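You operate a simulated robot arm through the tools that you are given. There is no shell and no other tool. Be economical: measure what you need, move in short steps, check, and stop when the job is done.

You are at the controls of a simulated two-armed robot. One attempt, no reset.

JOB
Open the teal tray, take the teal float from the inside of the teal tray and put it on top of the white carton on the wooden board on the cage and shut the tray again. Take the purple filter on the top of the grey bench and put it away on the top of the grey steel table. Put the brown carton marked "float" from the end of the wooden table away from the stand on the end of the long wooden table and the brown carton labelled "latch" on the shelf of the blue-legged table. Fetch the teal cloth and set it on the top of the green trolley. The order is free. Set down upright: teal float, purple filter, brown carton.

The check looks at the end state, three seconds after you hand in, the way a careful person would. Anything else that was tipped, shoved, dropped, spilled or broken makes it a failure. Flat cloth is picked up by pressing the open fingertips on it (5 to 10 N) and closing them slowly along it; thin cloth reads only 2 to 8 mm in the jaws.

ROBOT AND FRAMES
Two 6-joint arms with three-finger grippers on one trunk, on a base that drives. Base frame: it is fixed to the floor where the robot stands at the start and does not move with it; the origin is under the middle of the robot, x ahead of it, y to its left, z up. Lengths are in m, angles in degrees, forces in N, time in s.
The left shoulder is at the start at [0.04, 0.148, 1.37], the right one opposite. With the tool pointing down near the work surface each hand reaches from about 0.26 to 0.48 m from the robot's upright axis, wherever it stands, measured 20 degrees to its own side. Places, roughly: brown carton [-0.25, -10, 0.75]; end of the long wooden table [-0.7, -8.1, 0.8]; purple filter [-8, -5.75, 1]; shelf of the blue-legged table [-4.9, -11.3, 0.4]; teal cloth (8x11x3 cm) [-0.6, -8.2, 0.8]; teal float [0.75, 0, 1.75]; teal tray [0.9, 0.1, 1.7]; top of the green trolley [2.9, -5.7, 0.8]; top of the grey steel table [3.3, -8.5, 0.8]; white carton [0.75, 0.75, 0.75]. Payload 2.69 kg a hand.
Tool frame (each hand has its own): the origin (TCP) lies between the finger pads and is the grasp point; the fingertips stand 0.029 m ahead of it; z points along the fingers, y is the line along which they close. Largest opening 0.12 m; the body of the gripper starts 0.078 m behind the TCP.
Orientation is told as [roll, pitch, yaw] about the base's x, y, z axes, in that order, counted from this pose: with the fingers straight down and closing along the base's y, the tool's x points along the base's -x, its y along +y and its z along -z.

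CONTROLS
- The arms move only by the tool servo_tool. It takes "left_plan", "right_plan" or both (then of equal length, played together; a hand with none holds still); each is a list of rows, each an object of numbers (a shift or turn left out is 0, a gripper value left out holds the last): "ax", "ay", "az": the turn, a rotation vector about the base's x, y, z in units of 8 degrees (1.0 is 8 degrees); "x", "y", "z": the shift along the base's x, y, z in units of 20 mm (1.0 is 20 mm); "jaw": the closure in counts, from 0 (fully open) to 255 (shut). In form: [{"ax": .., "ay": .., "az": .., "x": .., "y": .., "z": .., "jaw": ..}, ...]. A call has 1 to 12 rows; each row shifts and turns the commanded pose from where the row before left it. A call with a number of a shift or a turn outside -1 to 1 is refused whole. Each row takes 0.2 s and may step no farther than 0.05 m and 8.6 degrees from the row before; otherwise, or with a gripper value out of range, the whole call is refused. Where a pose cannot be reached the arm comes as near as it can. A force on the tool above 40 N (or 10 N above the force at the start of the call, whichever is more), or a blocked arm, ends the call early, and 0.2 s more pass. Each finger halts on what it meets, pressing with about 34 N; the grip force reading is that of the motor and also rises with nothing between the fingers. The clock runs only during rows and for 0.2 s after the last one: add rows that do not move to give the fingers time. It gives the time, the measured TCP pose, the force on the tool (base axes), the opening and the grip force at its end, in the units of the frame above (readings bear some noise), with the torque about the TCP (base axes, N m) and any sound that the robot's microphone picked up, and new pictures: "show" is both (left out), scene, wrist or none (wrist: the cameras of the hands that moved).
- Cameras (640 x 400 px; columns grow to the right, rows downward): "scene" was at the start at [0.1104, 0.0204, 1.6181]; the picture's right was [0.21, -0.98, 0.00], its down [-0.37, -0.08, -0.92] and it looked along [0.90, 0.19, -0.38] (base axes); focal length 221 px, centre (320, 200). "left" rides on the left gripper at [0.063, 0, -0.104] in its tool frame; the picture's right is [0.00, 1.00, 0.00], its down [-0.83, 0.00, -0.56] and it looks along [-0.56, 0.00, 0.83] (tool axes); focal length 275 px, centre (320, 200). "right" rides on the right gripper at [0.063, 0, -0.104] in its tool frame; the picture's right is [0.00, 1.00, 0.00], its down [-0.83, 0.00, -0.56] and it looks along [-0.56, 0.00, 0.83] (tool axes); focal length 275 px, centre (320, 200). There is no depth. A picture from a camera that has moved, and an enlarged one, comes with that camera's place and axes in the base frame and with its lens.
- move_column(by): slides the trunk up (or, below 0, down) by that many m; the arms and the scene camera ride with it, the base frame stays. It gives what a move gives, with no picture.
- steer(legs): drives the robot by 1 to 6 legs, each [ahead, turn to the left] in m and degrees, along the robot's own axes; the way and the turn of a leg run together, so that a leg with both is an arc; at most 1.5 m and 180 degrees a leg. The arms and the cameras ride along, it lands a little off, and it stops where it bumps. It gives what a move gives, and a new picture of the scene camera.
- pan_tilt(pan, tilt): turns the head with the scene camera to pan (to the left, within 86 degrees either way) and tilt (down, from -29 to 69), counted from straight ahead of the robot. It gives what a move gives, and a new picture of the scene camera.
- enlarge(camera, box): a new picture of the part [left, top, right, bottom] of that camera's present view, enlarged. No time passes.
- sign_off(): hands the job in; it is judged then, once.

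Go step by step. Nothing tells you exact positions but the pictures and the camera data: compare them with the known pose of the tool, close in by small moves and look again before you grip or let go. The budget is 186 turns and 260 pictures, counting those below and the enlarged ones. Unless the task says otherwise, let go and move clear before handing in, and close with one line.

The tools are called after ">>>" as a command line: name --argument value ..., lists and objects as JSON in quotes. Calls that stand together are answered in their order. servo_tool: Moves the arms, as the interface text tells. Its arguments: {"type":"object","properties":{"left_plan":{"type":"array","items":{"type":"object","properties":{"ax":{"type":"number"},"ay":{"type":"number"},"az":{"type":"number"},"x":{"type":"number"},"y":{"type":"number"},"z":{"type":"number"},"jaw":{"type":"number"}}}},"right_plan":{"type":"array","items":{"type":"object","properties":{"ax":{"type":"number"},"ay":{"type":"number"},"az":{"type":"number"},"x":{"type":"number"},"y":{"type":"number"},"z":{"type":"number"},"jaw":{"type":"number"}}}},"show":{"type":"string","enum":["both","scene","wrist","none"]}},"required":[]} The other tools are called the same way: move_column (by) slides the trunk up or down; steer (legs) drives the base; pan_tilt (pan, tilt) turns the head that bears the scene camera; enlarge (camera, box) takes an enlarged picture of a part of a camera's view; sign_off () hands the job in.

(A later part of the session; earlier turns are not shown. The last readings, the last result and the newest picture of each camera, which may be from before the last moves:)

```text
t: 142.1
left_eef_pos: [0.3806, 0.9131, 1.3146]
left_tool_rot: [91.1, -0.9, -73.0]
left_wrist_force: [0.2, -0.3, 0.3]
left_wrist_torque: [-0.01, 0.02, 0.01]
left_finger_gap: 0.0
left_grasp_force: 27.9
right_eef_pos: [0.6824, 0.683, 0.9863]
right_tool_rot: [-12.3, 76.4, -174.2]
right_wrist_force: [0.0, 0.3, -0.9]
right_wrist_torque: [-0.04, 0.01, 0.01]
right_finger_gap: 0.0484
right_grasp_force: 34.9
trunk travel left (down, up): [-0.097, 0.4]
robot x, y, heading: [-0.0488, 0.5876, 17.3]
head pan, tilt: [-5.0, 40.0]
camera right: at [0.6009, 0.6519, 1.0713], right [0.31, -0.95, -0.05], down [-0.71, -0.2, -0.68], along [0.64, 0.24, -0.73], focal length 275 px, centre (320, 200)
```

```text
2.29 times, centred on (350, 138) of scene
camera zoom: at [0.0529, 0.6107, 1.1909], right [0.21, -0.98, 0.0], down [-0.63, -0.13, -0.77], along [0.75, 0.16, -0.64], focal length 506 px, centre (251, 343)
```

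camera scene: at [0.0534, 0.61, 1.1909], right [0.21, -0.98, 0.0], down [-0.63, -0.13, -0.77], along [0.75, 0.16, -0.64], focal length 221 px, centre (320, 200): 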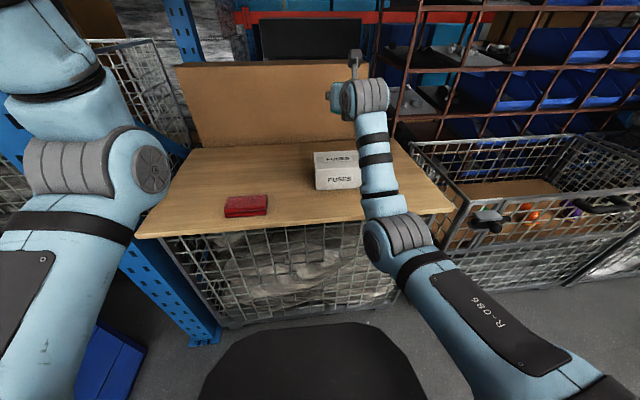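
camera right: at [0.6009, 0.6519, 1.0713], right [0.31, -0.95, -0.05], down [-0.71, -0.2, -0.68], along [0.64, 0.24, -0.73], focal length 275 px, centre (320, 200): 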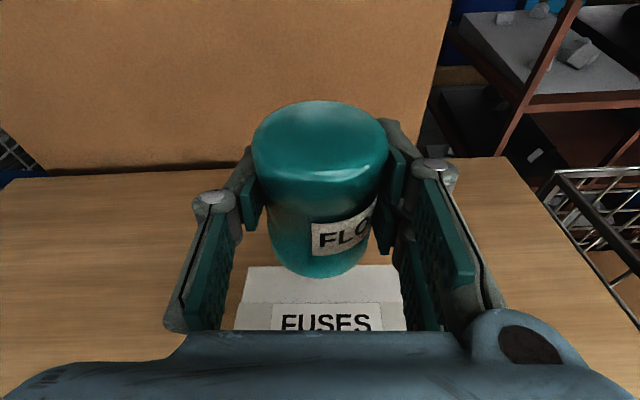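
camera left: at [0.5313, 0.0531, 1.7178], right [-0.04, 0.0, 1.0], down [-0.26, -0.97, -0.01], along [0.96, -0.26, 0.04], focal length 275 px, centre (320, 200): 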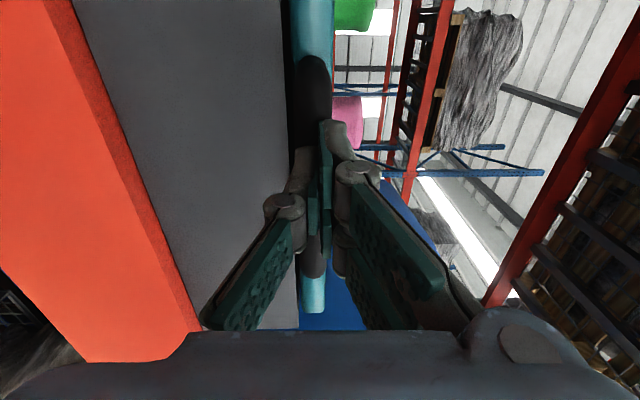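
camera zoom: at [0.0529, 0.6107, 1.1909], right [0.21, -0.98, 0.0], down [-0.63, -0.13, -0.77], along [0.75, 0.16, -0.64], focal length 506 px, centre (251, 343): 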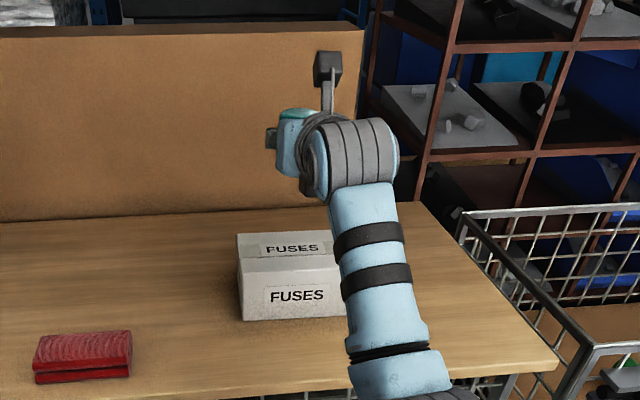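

The float is right above the carton's centre. Lowering with the trunk.

>>> move_column --by -0.09

>>> enlarge --camera "right" --box '[0, 0, 640, 400]'

>>> enlarge --camera "scene" --box '[250, 30, 450, 205]'

```text
t: 143.4
left_eef_pos: [0.3806, 0.912, 1.2253]
left_tool_rot: [91.1, -0.9, -72.9]
left_wrist_force: [0.1, 0.5, 0.0]
left_wrist_torque: [-0.05, 0.0, 0.03]
left_finger_gap: 0.0
left_grasp_force: 28.4
right_eef_pos: [0.6816, 0.6825, 0.8991]
right_tool_rot: [-12.4, 76.4, -174.3]
right_wrist_force: [-0.7, -0.3, -0.3]
right_wrist_torque: [0.02, 0.0, -0.03]
right_finger_gap: 0.0477
right_grasp_force: 33.2
trunk travel left (down, up): [-0.007, 0.49]
robot x, y, heading: [-0.0459, 0.586, 16.8]
head pan, tilt: [-5.0, 40.0]
```

```text
1.00 times, centred on (320, 200) of right (not enlarged: the box is as wide or as high as the picture)
camera zoom: at [0.6006, 0.6517, 0.9827], right [0.31, -0.95, -0.05], down [-0.71, -0.2, -0.68], along [0.64, 0.24, -0.73], focal length 275 px, centre (320, 200)
```

zoom: 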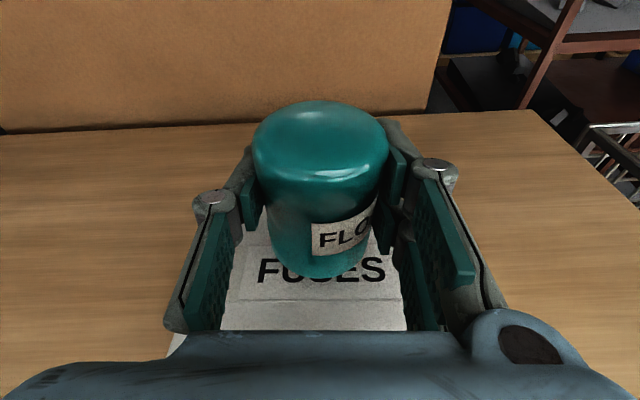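

```text
2.29 times, centred on (350, 118) of scene
camera zoom: at [0.0527, 0.6105, 1.1019], right [0.21, -0.98, 0.0], down [-0.63, -0.13, -0.77], along [0.75, 0.16, -0.64], focal length 506 px, centre (251, 389)
```

zoom: 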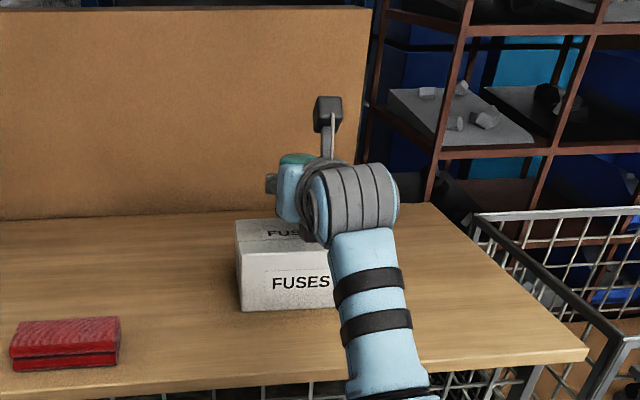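

About 1–1.5 cm remains. I'll lower in 3–4 mm steps and watch the force.

>>> servo_tool --right_plan '[{"z": -0.25}, {"z": -0.2}]' --show "wrist"

```text
t: 144.0
left_eef_pos: [0.3817, 0.9124, 1.2246]
left_tool_rot: [91.2, -0.9, -72.9]
left_wrist_force: [0.4, 0.7, -0.2]
left_wrist_torque: [-0.02, -0.01, 0.04]
left_finger_gap: 0.0
left_grasp_force: 28.1
right_eef_pos: [0.6822, 0.6832, 0.8887]
right_tool_rot: [-12.5, 76.4, -174.2]
right_wrist_force: [0.0, -0.6, -1.1]
right_wrist_torque: [-0.01, 0.0, 0.02]
right_finger_gap: 0.0481
right_grasp_force: 33.9
trunk travel left (down, up): [-0.007, 0.49]
robot x, y, heading: [-0.0482, 0.5889, 16.9]
head pan, tilt: [-5.0, 40.0]
camera right: at [0.6003, 0.6516, 0.974], right [0.31, -0.95, -0.05], down [-0.71, -0.2, -0.68], along [0.64, 0.24, -0.73], focal length 275 px, centre (320, 200)
```

right: 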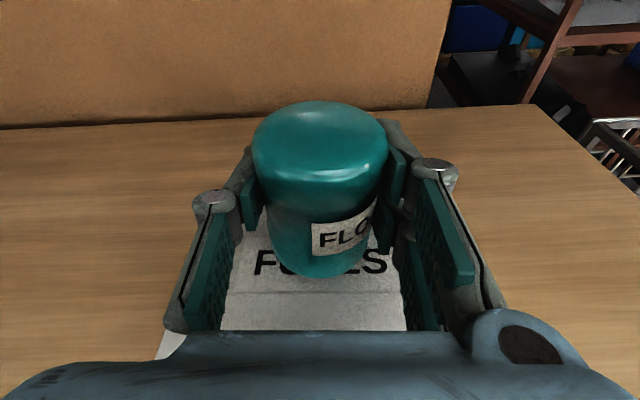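

>>> servo_tool --right_plan '[{"z": -0.15}, {"z": -0.15}, {"z": -0.1}]' --show "none"

```text
t: 144.8
left_eef_pos: [0.38, 0.9139, 1.2251]
left_tool_rot: [91.1, -0.9, -72.8]
left_wrist_force: [-0.3, 0.0, -0.8]
left_wrist_torque: [-0.02, 0.0, 0.03]
left_finger_gap: 0.0001
left_grasp_force: 27.9
right_eef_pos: [0.6817, 0.6831, 0.8815]
right_tool_rot: [-12.4, 76.3, -174.2]
right_wrist_force: [-0.1, 0.8, 2.1]
right_wrist_torque: [-0.05, 0.0, 0.03]
right_finger_gap: 0.0481
right_grasp_force: 33.9
trunk travel left (down, up): [-0.007, 0.49]
robot x, y, heading: [-0.0452, 0.5866, 16.9]
head pan, tilt: [-5.0, 40.0]
```

>>> servo_tool --right_plan '[{"z": -0.1}, {"z": -0.1}, {}]' --show "none"

```text
t: 145.6
left_eef_pos: [0.3776, 0.9136, 1.2256]
left_tool_rot: [91.2, -0.9, -73.0]
left_wrist_force: [-0.4, -0.3, 0.3]
left_wrist_torque: [-0.03, 0.02, 0.0]
left_finger_gap: 0.0
left_grasp_force: 28.0
right_eef_pos: [0.6815, 0.6824, 0.8804]
right_tool_rot: [-12.5, 76.9, -174.5]
right_wrist_force: [7.2, 0.4, 17.4]
right_wrist_torque: [-0.33, -0.36, 0.1]
right_finger_gap: 0.0482
right_grasp_force: 34.0
trunk travel left (down, up): [-0.007, 0.49]
robot x, y, heading: [-0.0497, 0.5878, 16.9]
head pan, tilt: [-5.0, 40.0]
```

The float is resting on the carton (17 N). I'll ease up slightly and open slowly.

>>> servo_tool --right_plan '[{"z": 0.08}, {"jaw": 150}, {"jaw": 120}, {"jaw": 80}, {"jaw": 30}, {}, {}]' --show "wrist"

```text
t: 147.2
left_eef_pos: [0.3802, 0.9137, 1.2247]
left_tool_rot: [91.1, -0.9, -72.8]
left_wrist_force: [-0.4, -1.1, -0.5]
left_wrist_torque: [0.02, 0.01, -0.02]
left_finger_gap: 0.0004
left_grasp_force: 28.5
right_eef_pos: [0.6818, 0.6834, 0.8784]
right_tool_rot: [-12.4, 76.5, -174.2]
right_wrist_force: [0.4, 0.2, -0.7]
right_wrist_torque: [-0.02, -0.01, -0.02]
right_finger_gap: 0.1059
right_grasp_force: 0.0
trunk travel left (down, up): [-0.007, 0.49]
robot x, y, heading: [-0.054, 0.5813, 17.0]
head pan, tilt: [-5.0, 40.0]
camera right: at [0.601, 0.6515, 0.9628], right [0.31, -0.95, -0.05], down [-0.71, -0.2, -0.68], along [0.64, 0.24, -0.73], focal length 275 px, centre (320, 200)
```

right: 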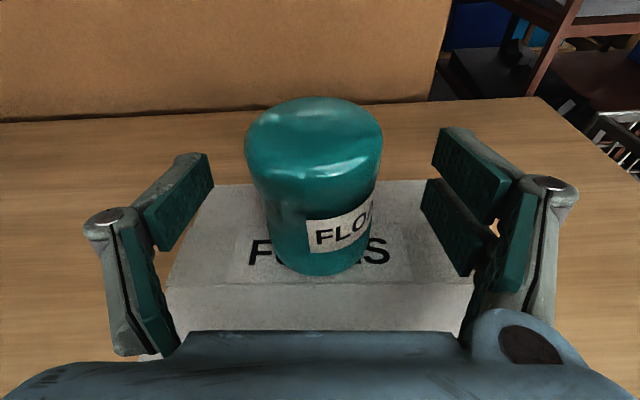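

The float stands upright on the carton. I'll back straight out.

>>> steer --legs '[[-0.2, 0], [-0.2, 0]]'

>>> enlarge --camera "right" --box '[160, 0, 480, 200]'

```text
t: 150.0
left_eef_pos: [-0.0006, 0.7973, 1.2246]
left_tool_rot: [91.2, -0.8, -72.8]
left_wrist_force: [-0.6, 0.2, 0.1]
left_wrist_torque: [-0.02, 0.01, 0.02]
left_finger_gap: 0.0
left_grasp_force: 28.4
right_eef_pos: [0.3019, 0.5685, 0.879]
right_tool_rot: [-12.4, 76.4, -174.1]
right_wrist_force: [-0.7, 0.4, 0.8]
right_wrist_torque: [-0.01, 0.0, 0.01]
right_finger_gap: 0.1055
right_grasp_force: 0.1
trunk travel left (down, up): [-0.007, 0.49]
robot x, y, heading: [-0.4303, 0.4693, 17.3]
head pan, tilt: [-5.0, 40.0]
camera scene: at [-0.3278, 0.4946, 1.102], right [0.21, -0.98, 0.0], down [-0.63, -0.13, -0.77], along [0.75, 0.16, -0.64], focal length 221 px, centre (320, 200)
```

scene: 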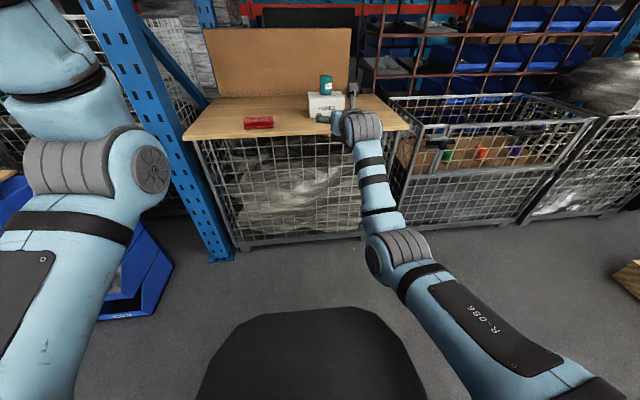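

```text
2.00 times, centred on (320, 100) of right
camera zoom: at [0.2204, 0.537, 0.9631], right [0.31, -0.95, -0.05], down [-0.71, -0.2, -0.68], along [0.64, 0.24, -0.73], focal length 551 px, centre (320, 400)
```

zoom: 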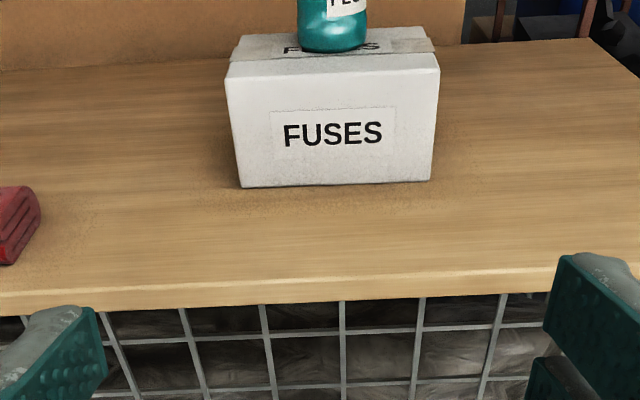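

Job 1 is done: the tray is shut and the float is on the white carton. I'll raise the trunk, turn to face the rest of the hall (−y) and look for a route.

>>> move_column --by 0.4

>>> steer --legs '[[0, -107]]'

>>> pan_tilt --pan 0 --tilt 20

```text
t: 153.8
left_eef_pos: [-0.0011, 0.7995, 1.6243]
left_tool_rot: [91.1, -1.0, -72.8]
left_wrist_force: [0.4, 0.4, -0.2]
left_wrist_torque: [-0.05, 0.03, 0.0]
left_finger_gap: 0.0003
left_grasp_force: 28.2
right_eef_pos: [0.3018, 0.5679, 1.2781]
right_tool_rot: [-12.4, 76.4, -174.1]
right_wrist_force: [0.4, -0.2, 0.5]
right_wrist_torque: [0.02, -0.02, 0.01]
right_finger_gap: 0.1058
right_grasp_force: 0.0
trunk travel left (down, up): [-0.407, 0.09]
robot x, y, heading: [-0.4292, 0.4682, 16.8]
head pan, tilt: [-5.0, 40.0]
```

```text
t: 158.8
left_eef_pos: [-0.2612, -0.0439, 1.6234]
left_tool_rot: [91.1, -0.8, 177.7]
left_wrist_force: [-0.5, -0.5, -0.5]
left_wrist_torque: [-0.04, 0.01, -0.01]
left_finger_gap: 0.0001
left_grasp_force: 28.8
right_eef_pos: [-0.5769, -0.2529, 1.2782]
right_tool_rot: [-12.3, 76.4, 76.6]
right_wrist_force: [-0.3, -0.5, 0.2]
right_wrist_torque: [-0.02, 0.0, -0.01]
right_finger_gap: 0.1058
right_grasp_force: 0.1
trunk travel left (down, up): [-0.407, 0.09]
robot x, y, heading: [-0.4281, 0.4701, -92.3]
head pan, tilt: [-5.0, 40.0]
camera scene: at [-0.4409, 0.3663, 1.5013], right [-0.99, 0.13, 0.0], down [0.08, 0.64, -0.77], along [-0.1, -0.76, -0.64], focal length 221 px, centre (320, 200)
```

scene: 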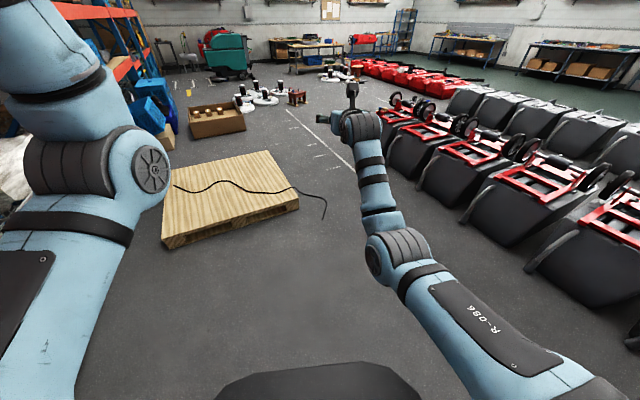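

```text
t: 159.6
left_eef_pos: [-0.2627, -0.0428, 1.6237]
left_tool_rot: [91.1, -0.9, 177.8]
left_wrist_force: [0.3, -0.1, 0.2]
left_wrist_torque: [-0.02, 0.0, -0.03]
left_finger_gap: 0.0003
left_grasp_force: 27.9
right_eef_pos: [-0.5796, -0.252, 1.2773]
right_tool_rot: [-12.4, 76.3, 76.5]
right_wrist_force: [0.5, 0.0, 0.4]
right_wrist_torque: [-0.01, 0.05, 0.01]
right_finger_gap: 0.1056
right_grasp_force: 0.0
trunk travel left (down, up): [-0.407, 0.09]
robot x, y, heading: [-0.4299, 0.4704, -92.5]
head pan, tilt: [0.0, 20.0]
camera scene: at [-0.4343, 0.3576, 1.5327], right [-1.0, 0.04, 0.0], down [0.01, 0.34, -0.94], along [-0.04, -0.94, -0.34], focal length 221 px, centre (320, 200)
```

scene: 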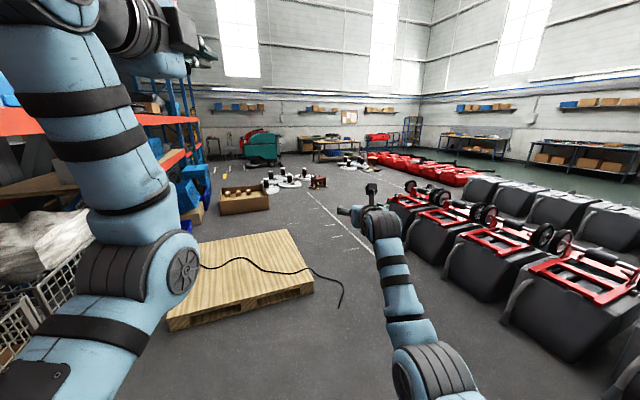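

The aisle ahead along x≈−1.3 is clear between the pallet with its cable and the black machines. I'll put both hands back into the tool-down travel pose first.

>>> servo_tool --left_plan '[{"jaw": 0, "z": -1, "ax": 0.602, "ay": 0.551, "az": 0.577}, {"z": -1, "ax": 0.602, "ay": 0.551, "az": 0.577}, {"z": -1, "ax": 0.602, "ay": 0.551, "az": 0.577}, {"z": -1, "ax": 0.602, "ay": 0.551, "az": 0.577}, {"z": -1, "ax": 0.602, "ay": 0.551, "az": 0.577}, {"z": -1, "ax": 0.602, "ay": 0.551, "az": 0.577}, {"z": -1, "ax": 0.602, "ay": 0.551, "az": 0.577}, {"z": -1, "ax": 0.602, "ay": 0.551, "az": 0.577}, {"z": -1, "ax": 0.602, "ay": 0.551, "az": 0.577}, {"z": -1, "ax": 0.602, "ay": 0.551, "az": 0.577}, {"z": -1, "ax": 0.602, "ay": 0.551, "az": 0.577}, {"z": -1, "ax": 0.602, "ay": 0.551, "az": 0.577}]' --right_plan '[{"jaw": 0, "ax": -0.85, "ay": 0.037, "y": 1}, {"ax": -0.85, "ay": 0.037, "y": 1}, {"ax": -0.031, "ay": -0.699, "az": -0.7, "y": 1}, {"ax": -0.031, "ay": -0.699, "az": -0.7, "y": 1}, {"ax": -0.031, "ay": -0.699, "az": -0.7, "y": 1}, {"ax": -0.031, "ay": -0.699, "az": -0.7, "y": 1}, {"ax": -0.031, "ay": -0.699, "az": -0.7, "y": 1}, {"ax": -0.031, "ay": -0.699, "az": -0.7, "y": 1}, {"ax": -0.031, "ay": -0.699, "az": -0.7, "y": 1}, {"ax": -0.031, "ay": -0.699, "az": -0.7, "y": 1}, {"ax": -0.031, "ay": -0.699, "az": -0.7, "y": 1}, {"ax": -0.031, "ay": -0.699, "az": -0.7, "y": 1}]' --show "none"

>>> servo_tool --left_plan '[{"z": -1, "ax": 0.602, "ay": 0.551, "az": 0.577}, {"z": -1, "ax": 0.602, "ay": 0.551, "az": 0.577}, {"z": -1, "ax": 0.602, "ay": 0.551, "az": 0.577}, {"z": -1}, {"z": -1}, {"z": -1}, {"z": -1}, {"z": -1}, {"z": -1}, {"z": -1}, {"z": -1}, {"z": -1}]' --right_plan '[{"ax": -0.031, "ay": -0.699, "az": -0.7, "y": 1}, {"ax": -0.031, "ay": -0.699, "az": -0.7, "y": 1}, {"ax": -0.031, "ay": -0.699, "az": -0.7, "z": -0.7}, {"ax": -0.031, "ay": -0.699, "az": -0.7, "z": -0.7}, {"ax": -0.031, "ay": -0.699, "az": -0.7, "z": -0.7}, {"ax": -0.031, "ay": -0.699, "az": -0.7, "z": -0.7}, {"ax": -0.031, "ay": -0.699, "az": -0.7, "z": -0.7}, {"ax": -0.031, "ay": -0.699, "az": -0.7, "z": -0.7}, {"ax": -0.031, "ay": -0.699, "az": -0.7, "z": -0.7}, {"ax": -0.031, "ay": -0.699, "az": -0.7, "z": -0.7}, {"ax": -0.031, "ay": -0.699, "az": -0.7, "z": -0.7}, {"ax": -0.031, "ay": -0.699, "az": -0.7, "z": -0.7}]' --show "scene"

```text
t: 162.2
left_eef_pos: [-0.2655, -0.0629, 1.3833]
left_tool_rot: [16.4, -11.8, -107.1]
left_wrist_force: [-0.4, 0.1, 0.1]
left_wrist_torque: [0.02, -0.01, 0.0]
left_finger_gap: 0.1201
left_grasp_force: 0.0
left hand out of reach, approached as far as the arm can: row 4, 5, 6, 7, 10, 11, 12
right_eef_pos: [-0.6768, -0.1008, 1.2815]
right_tool_rot: [-62.4, 34.2, -34.6]
right_wrist_force: [1.0, 0.3, -0.2]
right_wrist_torque: [-0.03, 0.0, 0.0]
right_finger_gap: 0.1197
right_grasp_force: 0.0
right hand out of reach, approached as far as the arm can: row 1, 2, 5, 6, 7, 8, 9, 10, 11, 12
trunk travel left (down, up): [-0.407, 0.09]
robot x, y, heading: [-0.43, 0.4719, -92.4]
head pan, tilt: [0.0, 20.0]
```

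```text
t: 164.8
left_eef_pos: [-0.2751, -0.1266, 1.2099]
left_tool_rot: [11.2, -8.7, -101.5]
left_wrist_force: [0.1, -0.2, 0.0]
left_wrist_torque: [0.05, 0.0, 0.04]
left_finger_gap: 0.1199
left_grasp_force: 0.1
left hand out of reach, approached as far as the arm can: row 1, 2, 3, 4, 5, 6, 7, 8, 9, 10, 11, 12
right_eef_pos: [-0.6845, -0.0897, 1.1315]
right_tool_rot: [-5.8, 0.2, -91.1]
right_wrist_force: [-0.2, -0.8, 0.5]
right_wrist_torque: [0.03, 0.0, 0.0]
right_finger_gap: 0.12
right_grasp_force: 0.1
right hand out of reach, approached as far as the arm can: row 1, 5, 6
trunk travel left (down, up): [-0.407, 0.09]
robot x, y, heading: [-0.4282, 0.4709, -92.1]
head pan, tilt: [0.0, 20.0]
camera scene: at [-0.4351, 0.3569, 1.5327], right [-1.0, 0.04, 0.0], down [0.01, 0.34, -0.94], along [-0.04, -0.94, -0.34], focal length 221 px, centre (320, 200)
```

scene: 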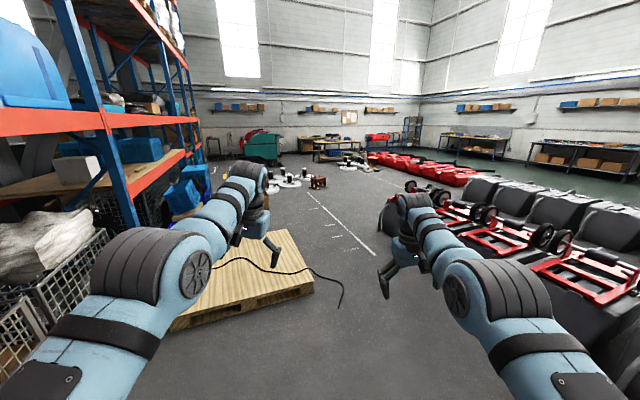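

>>> steer --legs '[[0, -29], [1.5, 0], [0.1, 31], [1.5, 0], [1.5, 0]]'

```text
t: 183.3
left_eef_pos: [-0.9977, -3.0517, 1.2154]
left_tool_rot: [11.2, -7.7, -99.1]
left_wrist_force: [-0.1, -0.2, 0.7]
left_wrist_torque: [-0.03, -0.05, 0.01]
left_finger_gap: 0.12
left_grasp_force: 0.1
right_eef_pos: [-1.4081, -3.0057, 1.1286]
right_tool_rot: [-5.6, -0.2, -88.7]
right_wrist_force: [-0.6, 0.7, 0.1]
right_wrist_torque: [-0.03, -0.02, 0.02]
right_finger_gap: 0.12
right_grasp_force: 0.2
trunk travel left (down, up): [-0.407, 0.09]
robot x, y, heading: [-1.1652, -2.4621, -93.3]
head pan, tilt: [0.0, 20.0]
stopped in leg 5: the robot was blocked; the commanded pose is now the measured one
camera scene: at [-1.1796, -2.5669, 1.5335], right [-1.0, 0.06, 0.0], down [0.02, 0.34, -0.94], along [-0.05, -0.94, -0.34], focal length 221 px, centre (320, 200)
```

scene: 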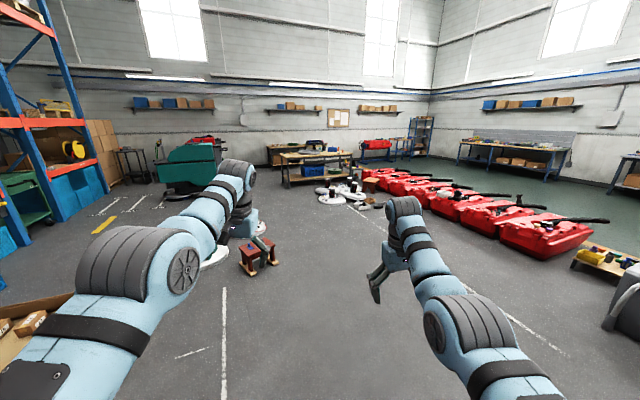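

The base was blocked here, so I'll look down around it to see what it touches.

>>> pan_tilt --pan 0 --tilt 69

>>> pan_tilt --pan 80 --tilt 55

>>> pan_tilt --pan -80 --tilt 55

```text
t: 184.5
left_eef_pos: [-0.9946, -3.056, 1.2129]
left_tool_rot: [10.9, -7.5, -99.0]
left_wrist_force: [-0.5, 0.5, -0.1]
left_wrist_torque: [0.01, -0.01, 0.01]
left_finger_gap: 0.1201
left_grasp_force: 0.0
right_eef_pos: [-1.4047, -3.0129, 1.1264]
right_tool_rot: [-5.7, 0.1, -88.7]
right_wrist_force: [0.5, 0.6, 0.5]
right_wrist_torque: [0.03, 0.02, 0.06]
right_finger_gap: 0.1201
right_grasp_force: 0.0
trunk travel left (down, up): [-0.407, 0.09]
robot x, y, heading: [-1.1711, -2.4619, -93.3]
head pan, tilt: [0.0, 68.8]
camera scene: at [-1.174, -2.5381, 1.4653], right [-1.0, 0.06, 0.0], down [0.05, 0.93, -0.36], along [-0.02, -0.36, -0.93], focal length 221 px, centre (320, 200)
```

scene: 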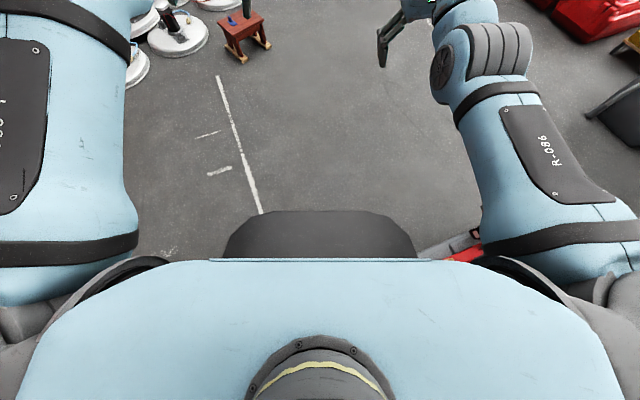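

```text
t: 186.1
left_eef_pos: [-0.9949, -3.0571, 1.2109]
left_tool_rot: [10.8, -7.5, -99.0]
left_wrist_force: [-0.1, -0.4, -0.7]
left_wrist_torque: [-0.04, 0.02, 0.0]
left_finger_gap: 0.1199
left_grasp_force: 0.0
right_eef_pos: [-1.4054, -3.0129, 1.1263]
right_tool_rot: [-5.8, 0.0, -88.7]
right_wrist_force: [0.4, -0.2, 1.0]
right_wrist_torque: [0.0, -0.01, 0.03]
right_finger_gap: 0.1198
right_grasp_force: 0.1
trunk travel left (down, up): [-0.407, 0.09]
robot x, y, heading: [-1.1688, -2.4617, -93.1]
head pan, tilt: [80.0, 55.0]
camera scene: at [-1.1005, -2.4994, 1.4807], right [-0.23, -0.97, 0.0], down [-0.8, 0.19, -0.57], along [0.56, -0.13, -0.82], focal length 221 px, centre (320, 200)
```

scene: 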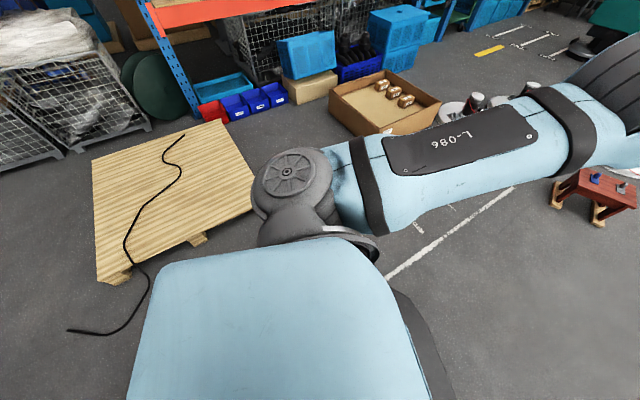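

```text
t: 188.5
left_eef_pos: [-0.9952, -3.0567, 1.2121]
left_tool_rot: [10.9, -7.6, -99.0]
left_wrist_force: [-0.8, 0.5, 0.1]
left_wrist_torque: [0.01, -0.02, 0.01]
left_finger_gap: 0.1201
left_grasp_force: 0.0
right_eef_pos: [-1.4043, -3.0129, 1.1258]
right_tool_rot: [-5.8, 0.1, -88.7]
right_wrist_force: [0.0, -1.6, -0.6]
right_wrist_torque: [-0.01, 0.02, 0.01]
right_finger_gap: 0.1196
right_grasp_force: 0.1
trunk travel left (down, up): [-0.407, 0.09]
robot x, y, heading: [-1.1681, -2.4627, -93.3]
head pan, tilt: [-80.0, 55.0]
camera scene: at [-1.2423, -2.4913, 1.4807], right [-0.12, 0.99, 0.0], down [0.81, 0.1, -0.57], along [-0.57, -0.07, -0.82], focal length 221 px, centre (320, 200)
```

scene: 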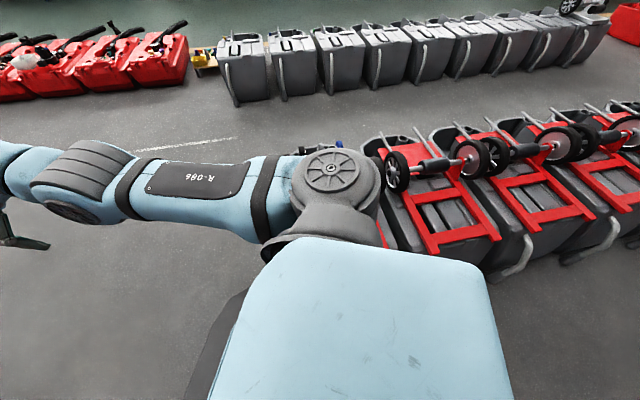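

The base brushed the row of machines on the right, and it's wider than I assumed. I'll back off a little, curve left around their end, then head down the open floor.

>>> steer --legs '[[-0.12, 0], [0.3, 25], [0.3, 0]]'

>>> pan_tilt --pan -60 --tilt 40

```text
t: 190.9
left_eef_pos: [-0.8503, -3.0524, 1.2192]
left_tool_rot: [11.2, -6.3, -85.5]
left_wrist_force: [-0.1, -0.3, 0.1]
left_wrist_torque: [0.0, -0.08, -0.02]
left_finger_gap: 0.12
left_grasp_force: 0.2
right_eef_pos: [-1.2593, -3.0903, 1.1325]
right_tool_rot: [-5.3, -1.4, -75.8]
right_wrist_force: [-0.3, 0.4, 1.1]
right_wrist_torque: [0.0, -0.09, -0.01]
right_finger_gap: 0.12
right_grasp_force: 0.0
trunk travel left (down, up): [-0.407, 0.09]
robot x, y, heading: [-1.1473, -2.5088, -84.3]
head pan, tilt: [-80.0, 55.0]
stopped in leg 2: the robot was blocked; the commanded pose is now the measured one
camera scene: at [-1.2206, -2.542, 1.4803], right [-0.27, 0.96, 0.0], down [0.79, 0.22, -0.57], along [-0.55, -0.16, -0.82], focal length 221 px, centre (320, 200)
```

scene: 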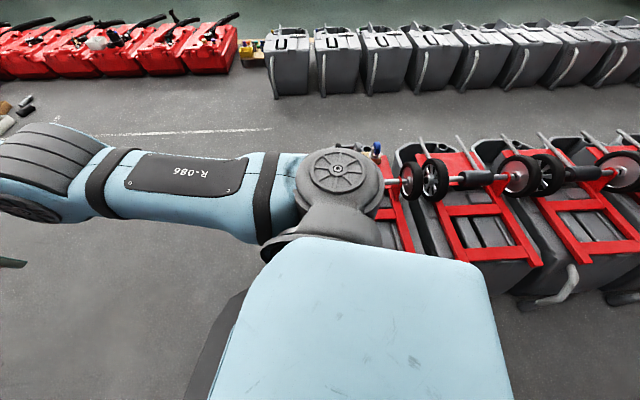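

```text
t: 191.8
left_eef_pos: [-0.8417, -3.0555, 1.214]
left_tool_rot: [10.9, -6.0, -85.4]
left_wrist_force: [0.1, -0.2, -0.4]
left_wrist_torque: [-0.01, 0.0, -0.02]
left_finger_gap: 0.1201
left_grasp_force: 0.0
right_eef_pos: [-1.2516, -3.0967, 1.1315]
right_tool_rot: [-5.7, -0.9, -75.7]
right_wrist_force: [1.3, -0.5, -0.6]
right_wrist_torque: [0.02, -0.01, 0.0]
right_finger_gap: 0.1199
right_grasp_force: 0.1
trunk travel left (down, up): [-0.407, 0.09]
robot x, y, heading: [-1.1439, -2.5076, -84.3]
head pan, tilt: [-60.0, 40.0]
camera scene: at [-1.21, -2.5781, 1.5012], right [-0.58, 0.81, 0.0], down [0.52, 0.38, -0.77], along [-0.62, -0.45, -0.64], focal length 221 px, centre (320, 200)
```

scene: 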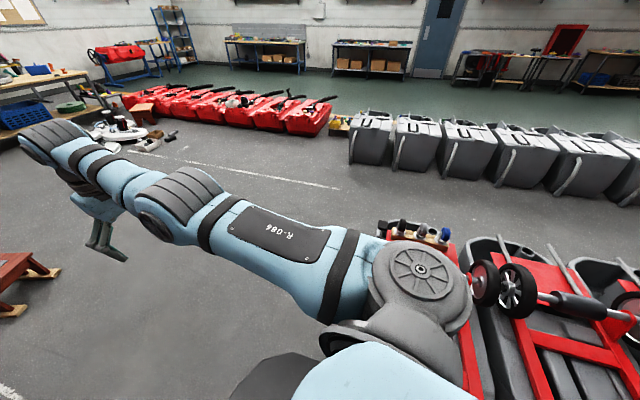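

>>> pan_tilt --pan -35 --tilt 60

>>> pan_tilt --pan 40 --tilt 60

```text
t: 192.7
left_eef_pos: [-0.8417, -3.0546, 1.2148]
left_tool_rot: [10.9, -6.2, -85.3]
left_wrist_force: [-0.2, -0.2, -0.5]
left_wrist_torque: [-0.01, 0.05, 0.01]
left_finger_gap: 0.12
left_grasp_force: 0.1
right_eef_pos: [-1.2517, -3.0956, 1.1316]
right_tool_rot: [-5.7, -1.1, -75.7]
right_wrist_force: [-0.6, 0.0, 0.7]
right_wrist_torque: [-0.04, 0.0, 0.03]
right_finger_gap: 0.1201
right_grasp_force: 0.1
trunk travel left (down, up): [-0.407, 0.09]
robot x, y, heading: [-1.1447, -2.5062, -84.1]
head pan, tilt: [-35.0, 60.0]
camera scene: at [-1.1738, -2.5852, 1.4747], right [-0.87, 0.49, 0.0], down [0.42, 0.76, -0.5], along [-0.24, -0.44, -0.87], focal length 221 px, centre (320, 200)
```

scene: 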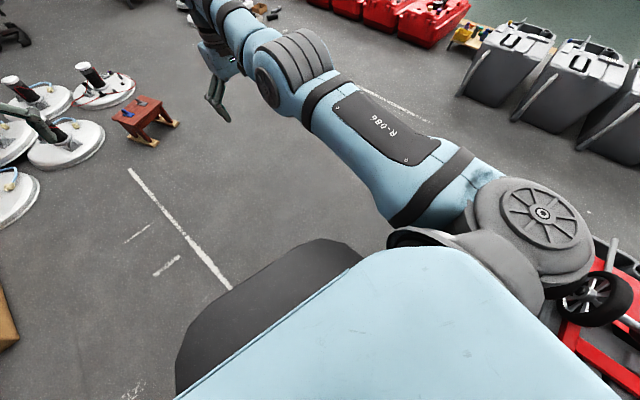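

```text
t: 194.1
left_eef_pos: [-0.8413, -3.0554, 1.2139]
left_tool_rot: [10.9, -6.1, -85.4]
left_wrist_force: [0.3, -0.4, 0.0]
left_wrist_torque: [0.01, -0.02, 0.02]
left_finger_gap: 0.12
left_grasp_force: 0.2
right_eef_pos: [-1.2521, -3.0948, 1.1305]
right_tool_rot: [-5.6, -1.0, -75.6]
right_wrist_force: [0.7, -0.1, 0.8]
right_wrist_torque: [0.01, -0.01, 0.0]
right_finger_gap: 0.12
right_grasp_force: 0.1
trunk travel left (down, up): [-0.407, 0.09]
robot x, y, heading: [-1.1426, -2.5064, -84.2]
head pan, tilt: [40.0, 60.0]
camera scene: at [-1.094, -2.5734, 1.4746], right [-0.7, -0.72, 0.0], down [-0.62, 0.6, -0.5], along [0.36, -0.35, -0.87], focal length 221 px, centre (320, 200)
```

scene: 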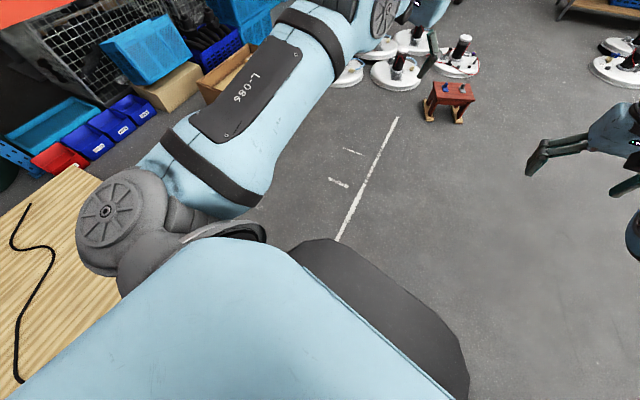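

>>> pan_tilt --pan -86 --tilt 69

>>> enlarge --camera "right" --box '[0, 0, 640, 400]'

```text
t: 196.2
left_eef_pos: [-0.8417, -3.0557, 1.2133]
left_tool_rot: [10.8, -6.2, -85.3]
left_wrist_force: [0.0, 0.3, 0.6]
left_wrist_torque: [0.0, 0.0, 0.02]
left_finger_gap: 0.1201
left_grasp_force: 0.1
right_eef_pos: [-1.2516, -3.0953, 1.1306]
right_tool_rot: [-5.6, -1.1, -75.7]
right_wrist_force: [0.2, 0.2, -0.3]
right_wrist_torque: [-0.02, 0.02, -0.01]
right_finger_gap: 0.12
right_grasp_force: 0.0
trunk travel left (down, up): [-0.407, 0.09]
robot x, y, heading: [-1.1392, -2.5064, -84.2]
head pan, tilt: [-85.9, 68.8]
camera scene: at [-1.1968, -2.5366, 1.4652], right [-0.17, 0.98, 0.0], down [0.92, 0.16, -0.36], along [-0.36, -0.06, -0.93], focal length 221 px, centre (320, 200)
```

scene: 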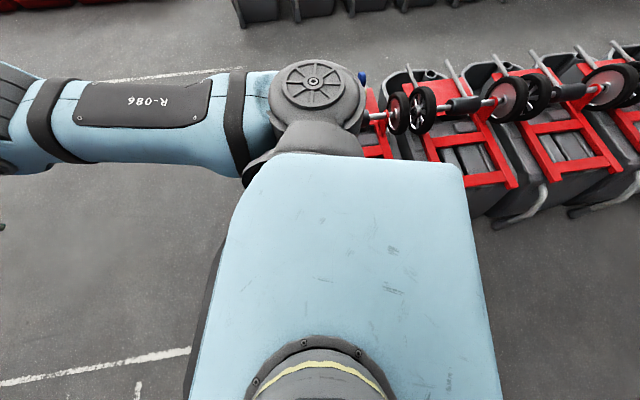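

```text
1.00 times, centred on (320, 200) of right (not enlarged: the box is as wide or as high as the picture)
camera zoom: at [-1.2585, -3.0303, 1.2322], right [0.96, 0.25, -0.1], down [0.26, -0.78, 0.57], along [0.07, -0.57, -0.82], focal length 275 px, centre (320, 200)
```

zoom: 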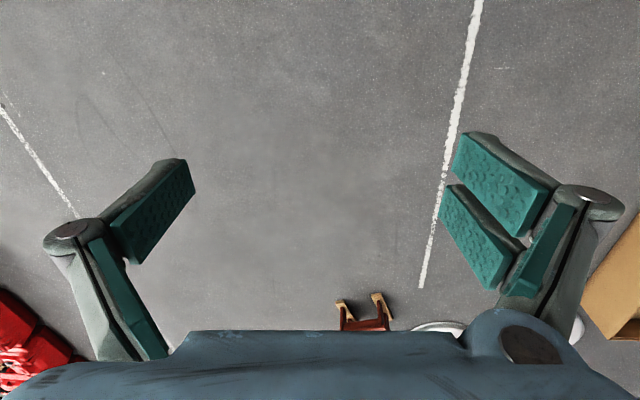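

The contact must be the base's right rear against the first machine while turning. Driving straight ahead on the present heading leads away from it.

>>> steer --legs '[[0.3, 0], [0.5, 0]]'

```text
t: 200.8
left_eef_pos: [-0.749, -3.8409, 1.2154]
left_tool_rot: [10.9, -6.2, -84.4]
left_wrist_force: [0.2, 0.8, -0.1]
left_wrist_torque: [-0.01, 0.05, 0.04]
left_finger_gap: 0.1204
left_grasp_force: 0.0
right_eef_pos: [-1.158, -3.8876, 1.132]
right_tool_rot: [-5.6, -1.1, -74.8]
right_wrist_force: [-0.7, 0.5, -0.1]
right_wrist_torque: [-0.07, 0.0, -0.01]
right_finger_gap: 0.1198
right_grasp_force: 0.1
trunk travel left (down, up): [-0.407, 0.09]
robot x, y, heading: [-1.0603, -3.3012, -83.2]
head pan, tilt: [-85.9, 68.8]
camera scene: at [-1.1115, -3.3281, 1.4653], right [-0.19, 0.98, 0.0], down [0.92, 0.17, -0.36], along [-0.36, -0.07, -0.93], focal length 221 px, centre (320, 200)
```

scene: 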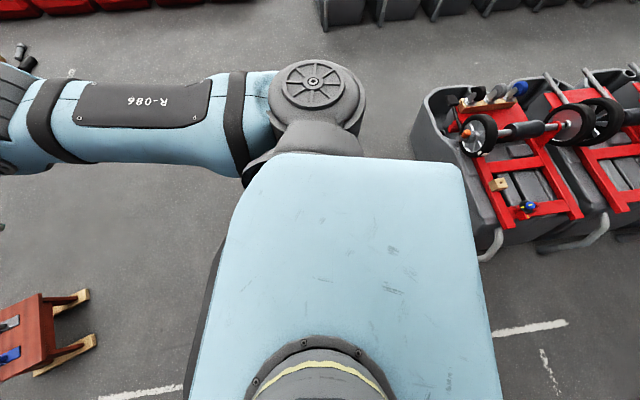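

>>> enlarge --camera "scene" --box '[390, 50, 640, 270]'

>>> pan_tilt --pan 0 --tilt 25

```text
1.82 times, centred on (515, 160) of scene
camera zoom: at [-1.1115, -3.3281, 1.4653], right [-0.19, 0.98, 0.0], down [0.92, 0.17, -0.36], along [-0.36, -0.07, -0.93], focal length 402 px, centre (-34, 273)
```

zoom: 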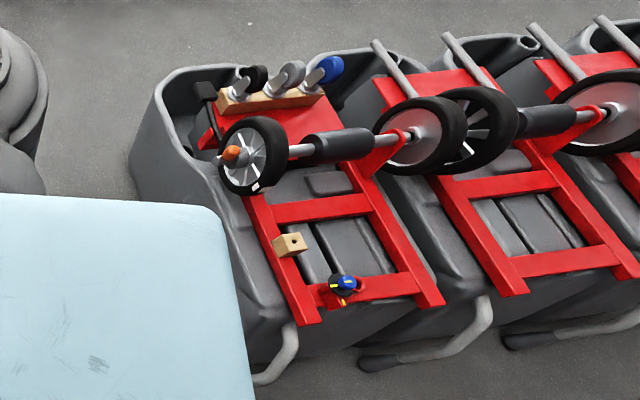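

```text
t: 202.4
left_eef_pos: [-0.7484, -3.843, 1.2157]
left_tool_rot: [10.9, -6.0, -84.4]
left_wrist_force: [-0.7, 0.2, 0.9]
left_wrist_torque: [0.02, -0.01, 0.02]
left_finger_gap: 0.12
left_grasp_force: 0.0
right_eef_pos: [-1.1571, -3.8896, 1.1307]
right_tool_rot: [-5.6, -1.1, -74.8]
right_wrist_force: [0.4, 0.8, -0.1]
right_wrist_torque: [0.0, 0.0, 0.02]
right_finger_gap: 0.1197
right_grasp_force: 0.1
trunk travel left (down, up): [-0.407, 0.09]
robot x, y, heading: [-1.0563, -3.3014, -83.4]
head pan, tilt: [0.0, 25.0]
camera scene: at [-1.0455, -3.4119, 1.5246], right [-0.99, -0.12, 0.0], down [-0.05, 0.42, -0.91], along [0.11, -0.9, -0.42], focal length 221 px, centre (320, 200)
```

scene: 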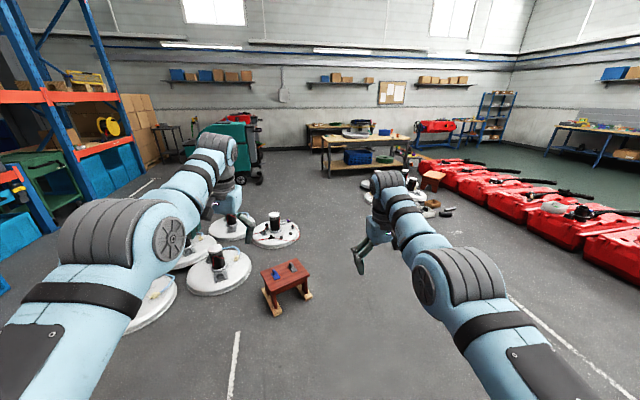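

Clear of the machines now. Next I'll pass to the right of the little red stool.

>>> steer --legs '[[0.1, -21], [1.3, 0], [0.35, 0]]'

```text
t: 211.8
left_eef_pos: [-1.355, -5.6049, 1.2153]
left_tool_rot: [11.0, -6.3, -105.1]
left_wrist_force: [0.5, 0.8, -0.6]
left_wrist_torque: [-0.02, 0.06, 0.01]
left_finger_gap: 0.1199
left_grasp_force: 0.1
right_eef_pos: [-1.7565, -5.5051, 1.1329]
right_tool_rot: [-5.6, -1.3, -95.3]
right_wrist_force: [0.1, -0.1, 0.0]
right_wrist_torque: [-0.06, 0.0, 0.01]
right_finger_gap: 0.1203
right_grasp_force: 0.0
trunk travel left (down, up): [-0.407, 0.09]
robot x, y, heading: [-1.4587, -4.9944, -103.8]
head pan, tilt: [0.0, 25.0]
camera scene: at [-1.4839, -5.0953, 1.525], right [-0.97, 0.24, 0.0], down [0.1, 0.41, -0.91], along [-0.22, -0.88, -0.42], focal length 221 px, centre (320, 200)
```

scene: 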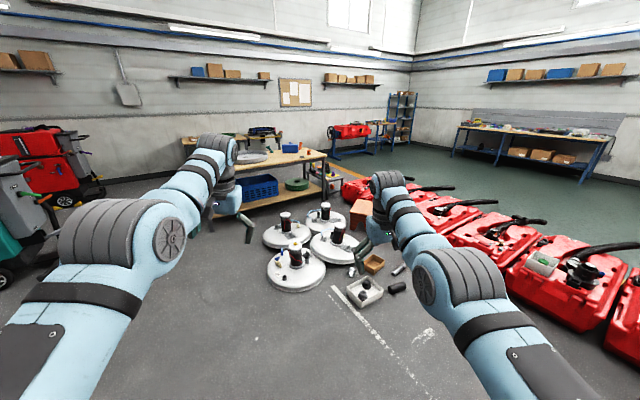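

>>> enlarge --camera "scene" --box '[160, 100, 360, 225]'

>>> pan_tilt --pan 35 --tilt 20

```text
3.20 times, centred on (260, 162) of scene
camera zoom: at [-1.4839, -5.0953, 1.525], right [-0.97, 0.24, 0.0], down [0.1, 0.41, -0.91], along [-0.22, -0.88, -0.42], focal length 708 px, centre (512, 320)
```

zoom: 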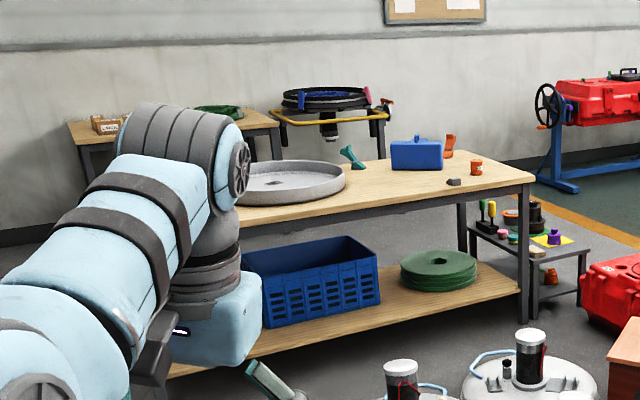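

```text
t: 212.9
left_eef_pos: [-1.3564, -5.6074, 1.2138]
left_tool_rot: [11.0, -6.0, -105.0]
left_wrist_force: [0.2, 0.6, -0.8]
left_wrist_torque: [0.0, -0.01, 0.02]
left_finger_gap: 0.12
left_grasp_force: 0.0
right_eef_pos: [-1.7567, -5.5093, 1.1304]
right_tool_rot: [-5.6, -1.1, -95.3]
right_wrist_force: [0.1, 0.7, 0.7]
right_wrist_torque: [-0.02, -0.03, 0.0]
right_finger_gap: 0.12
right_grasp_force: 0.1
trunk travel left (down, up): [-0.407, 0.09]
robot x, y, heading: [-1.4589, -4.9934, -103.7]
head pan, tilt: [35.0, 20.0]
camera scene: at [-1.4294, -5.0967, 1.5327], right [-0.93, -0.36, 0.0], down [-0.12, 0.32, -0.94], along [0.34, -0.88, -0.34], focal length 221 px, centre (320, 200)
```

scene: 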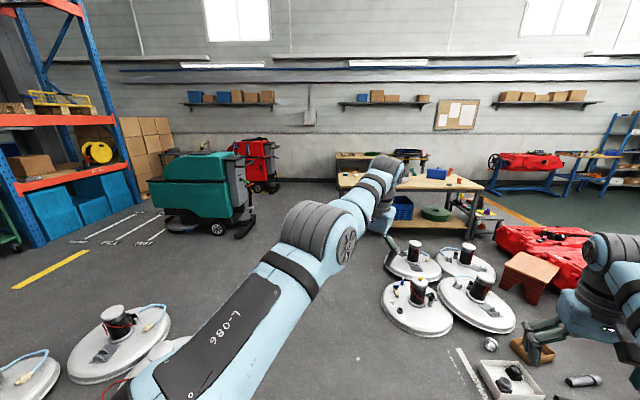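

I can see the long wooden table ahead, the back table with the round stand, and a brown carton at its far left end. I'll go around between the floor discs to the long table's left end.

>>> steer --legs '[[0, 33], [1.07, 0], [0, 22]]'

>>> pan_tilt --pan 0 --tilt 30

```text
t: 221.2
left_eef_pos: [-0.5342, -6.2741, 1.2155]
left_tool_rot: [11.0, -6.0, -49.5]
left_wrist_force: [-0.3, 0.0, 0.5]
left_wrist_torque: [0.01, -0.02, -0.01]
left_finger_gap: 0.12
left_grasp_force: 0.1
right_eef_pos: [-0.843, -6.5469, 1.1304]
right_tool_rot: [-5.5, -0.9, -39.8]
right_wrist_force: [-0.9, 0.7, 0.8]
right_wrist_torque: [0.02, 0.02, 0.03]
right_finger_gap: 0.1198
right_grasp_force: 0.0
trunk travel left (down, up): [-0.407, 0.09]
robot x, y, heading: [-1.0963, -6.0058, -48.5]
head pan, tilt: [35.0, 20.0]
camera scene: at [-0.9955, -6.0428, 1.5328], right [-0.23, -0.97, 0.0], down [-0.33, 0.08, -0.94], along [0.91, -0.22, -0.34], focal length 221 px, centre (320, 200)
```

scene: 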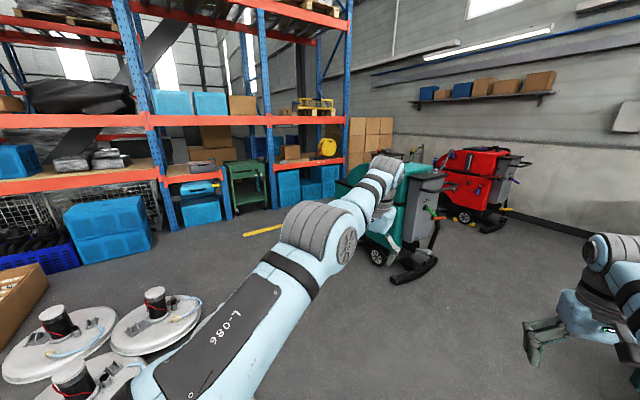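

```text
t: 222.2
left_eef_pos: [-0.5322, -6.2732, 1.2159]
left_tool_rot: [10.9, -6.0, -49.6]
left_wrist_force: [0.8, -0.2, -0.5]
left_wrist_torque: [0.02, 0.01, 0.03]
left_finger_gap: 0.12
left_grasp_force: 0.0
right_eef_pos: [-0.842, -6.5463, 1.1296]
right_tool_rot: [-5.6, -1.0, -39.9]
right_wrist_force: [0.8, 0.6, -0.2]
right_wrist_torque: [-0.05, 0.03, 0.03]
right_finger_gap: 0.1201
right_grasp_force: 0.0
trunk travel left (down, up): [-0.407, 0.09]
robot x, y, heading: [-1.1005, -6.0055, -48.3]
head pan, tilt: [0.0, 30.0]
camera scene: at [-1.0244, -6.0873, 1.5167], right [-0.75, -0.67, 0.0], down [-0.33, 0.37, -0.87], along [0.58, -0.65, -0.5], focal length 221 px, centre (320, 200)
```

scene: 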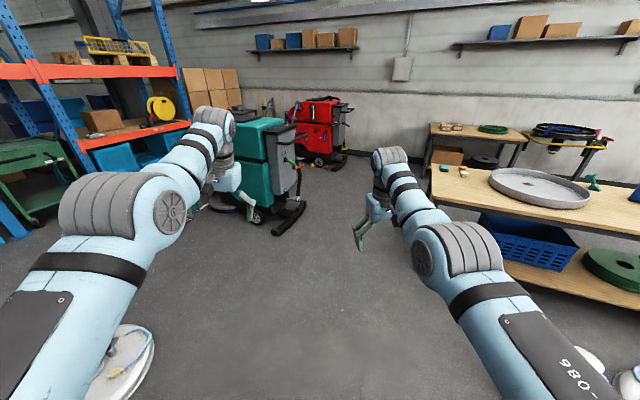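

>>> enlarge --camera "scene" --box '[400, 110, 640, 260]'

```text
2.67 times, centred on (520, 185) of scene
camera zoom: at [-1.0244, -6.0873, 1.5167], right [-0.75, -0.67, 0.0], down [-0.33, 0.37, -0.87], along [0.58, -0.65, -0.5], focal length 590 px, centre (-213, 240)
```

zoom: 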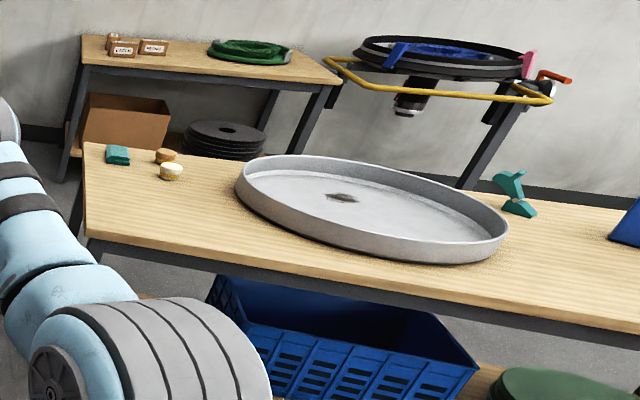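

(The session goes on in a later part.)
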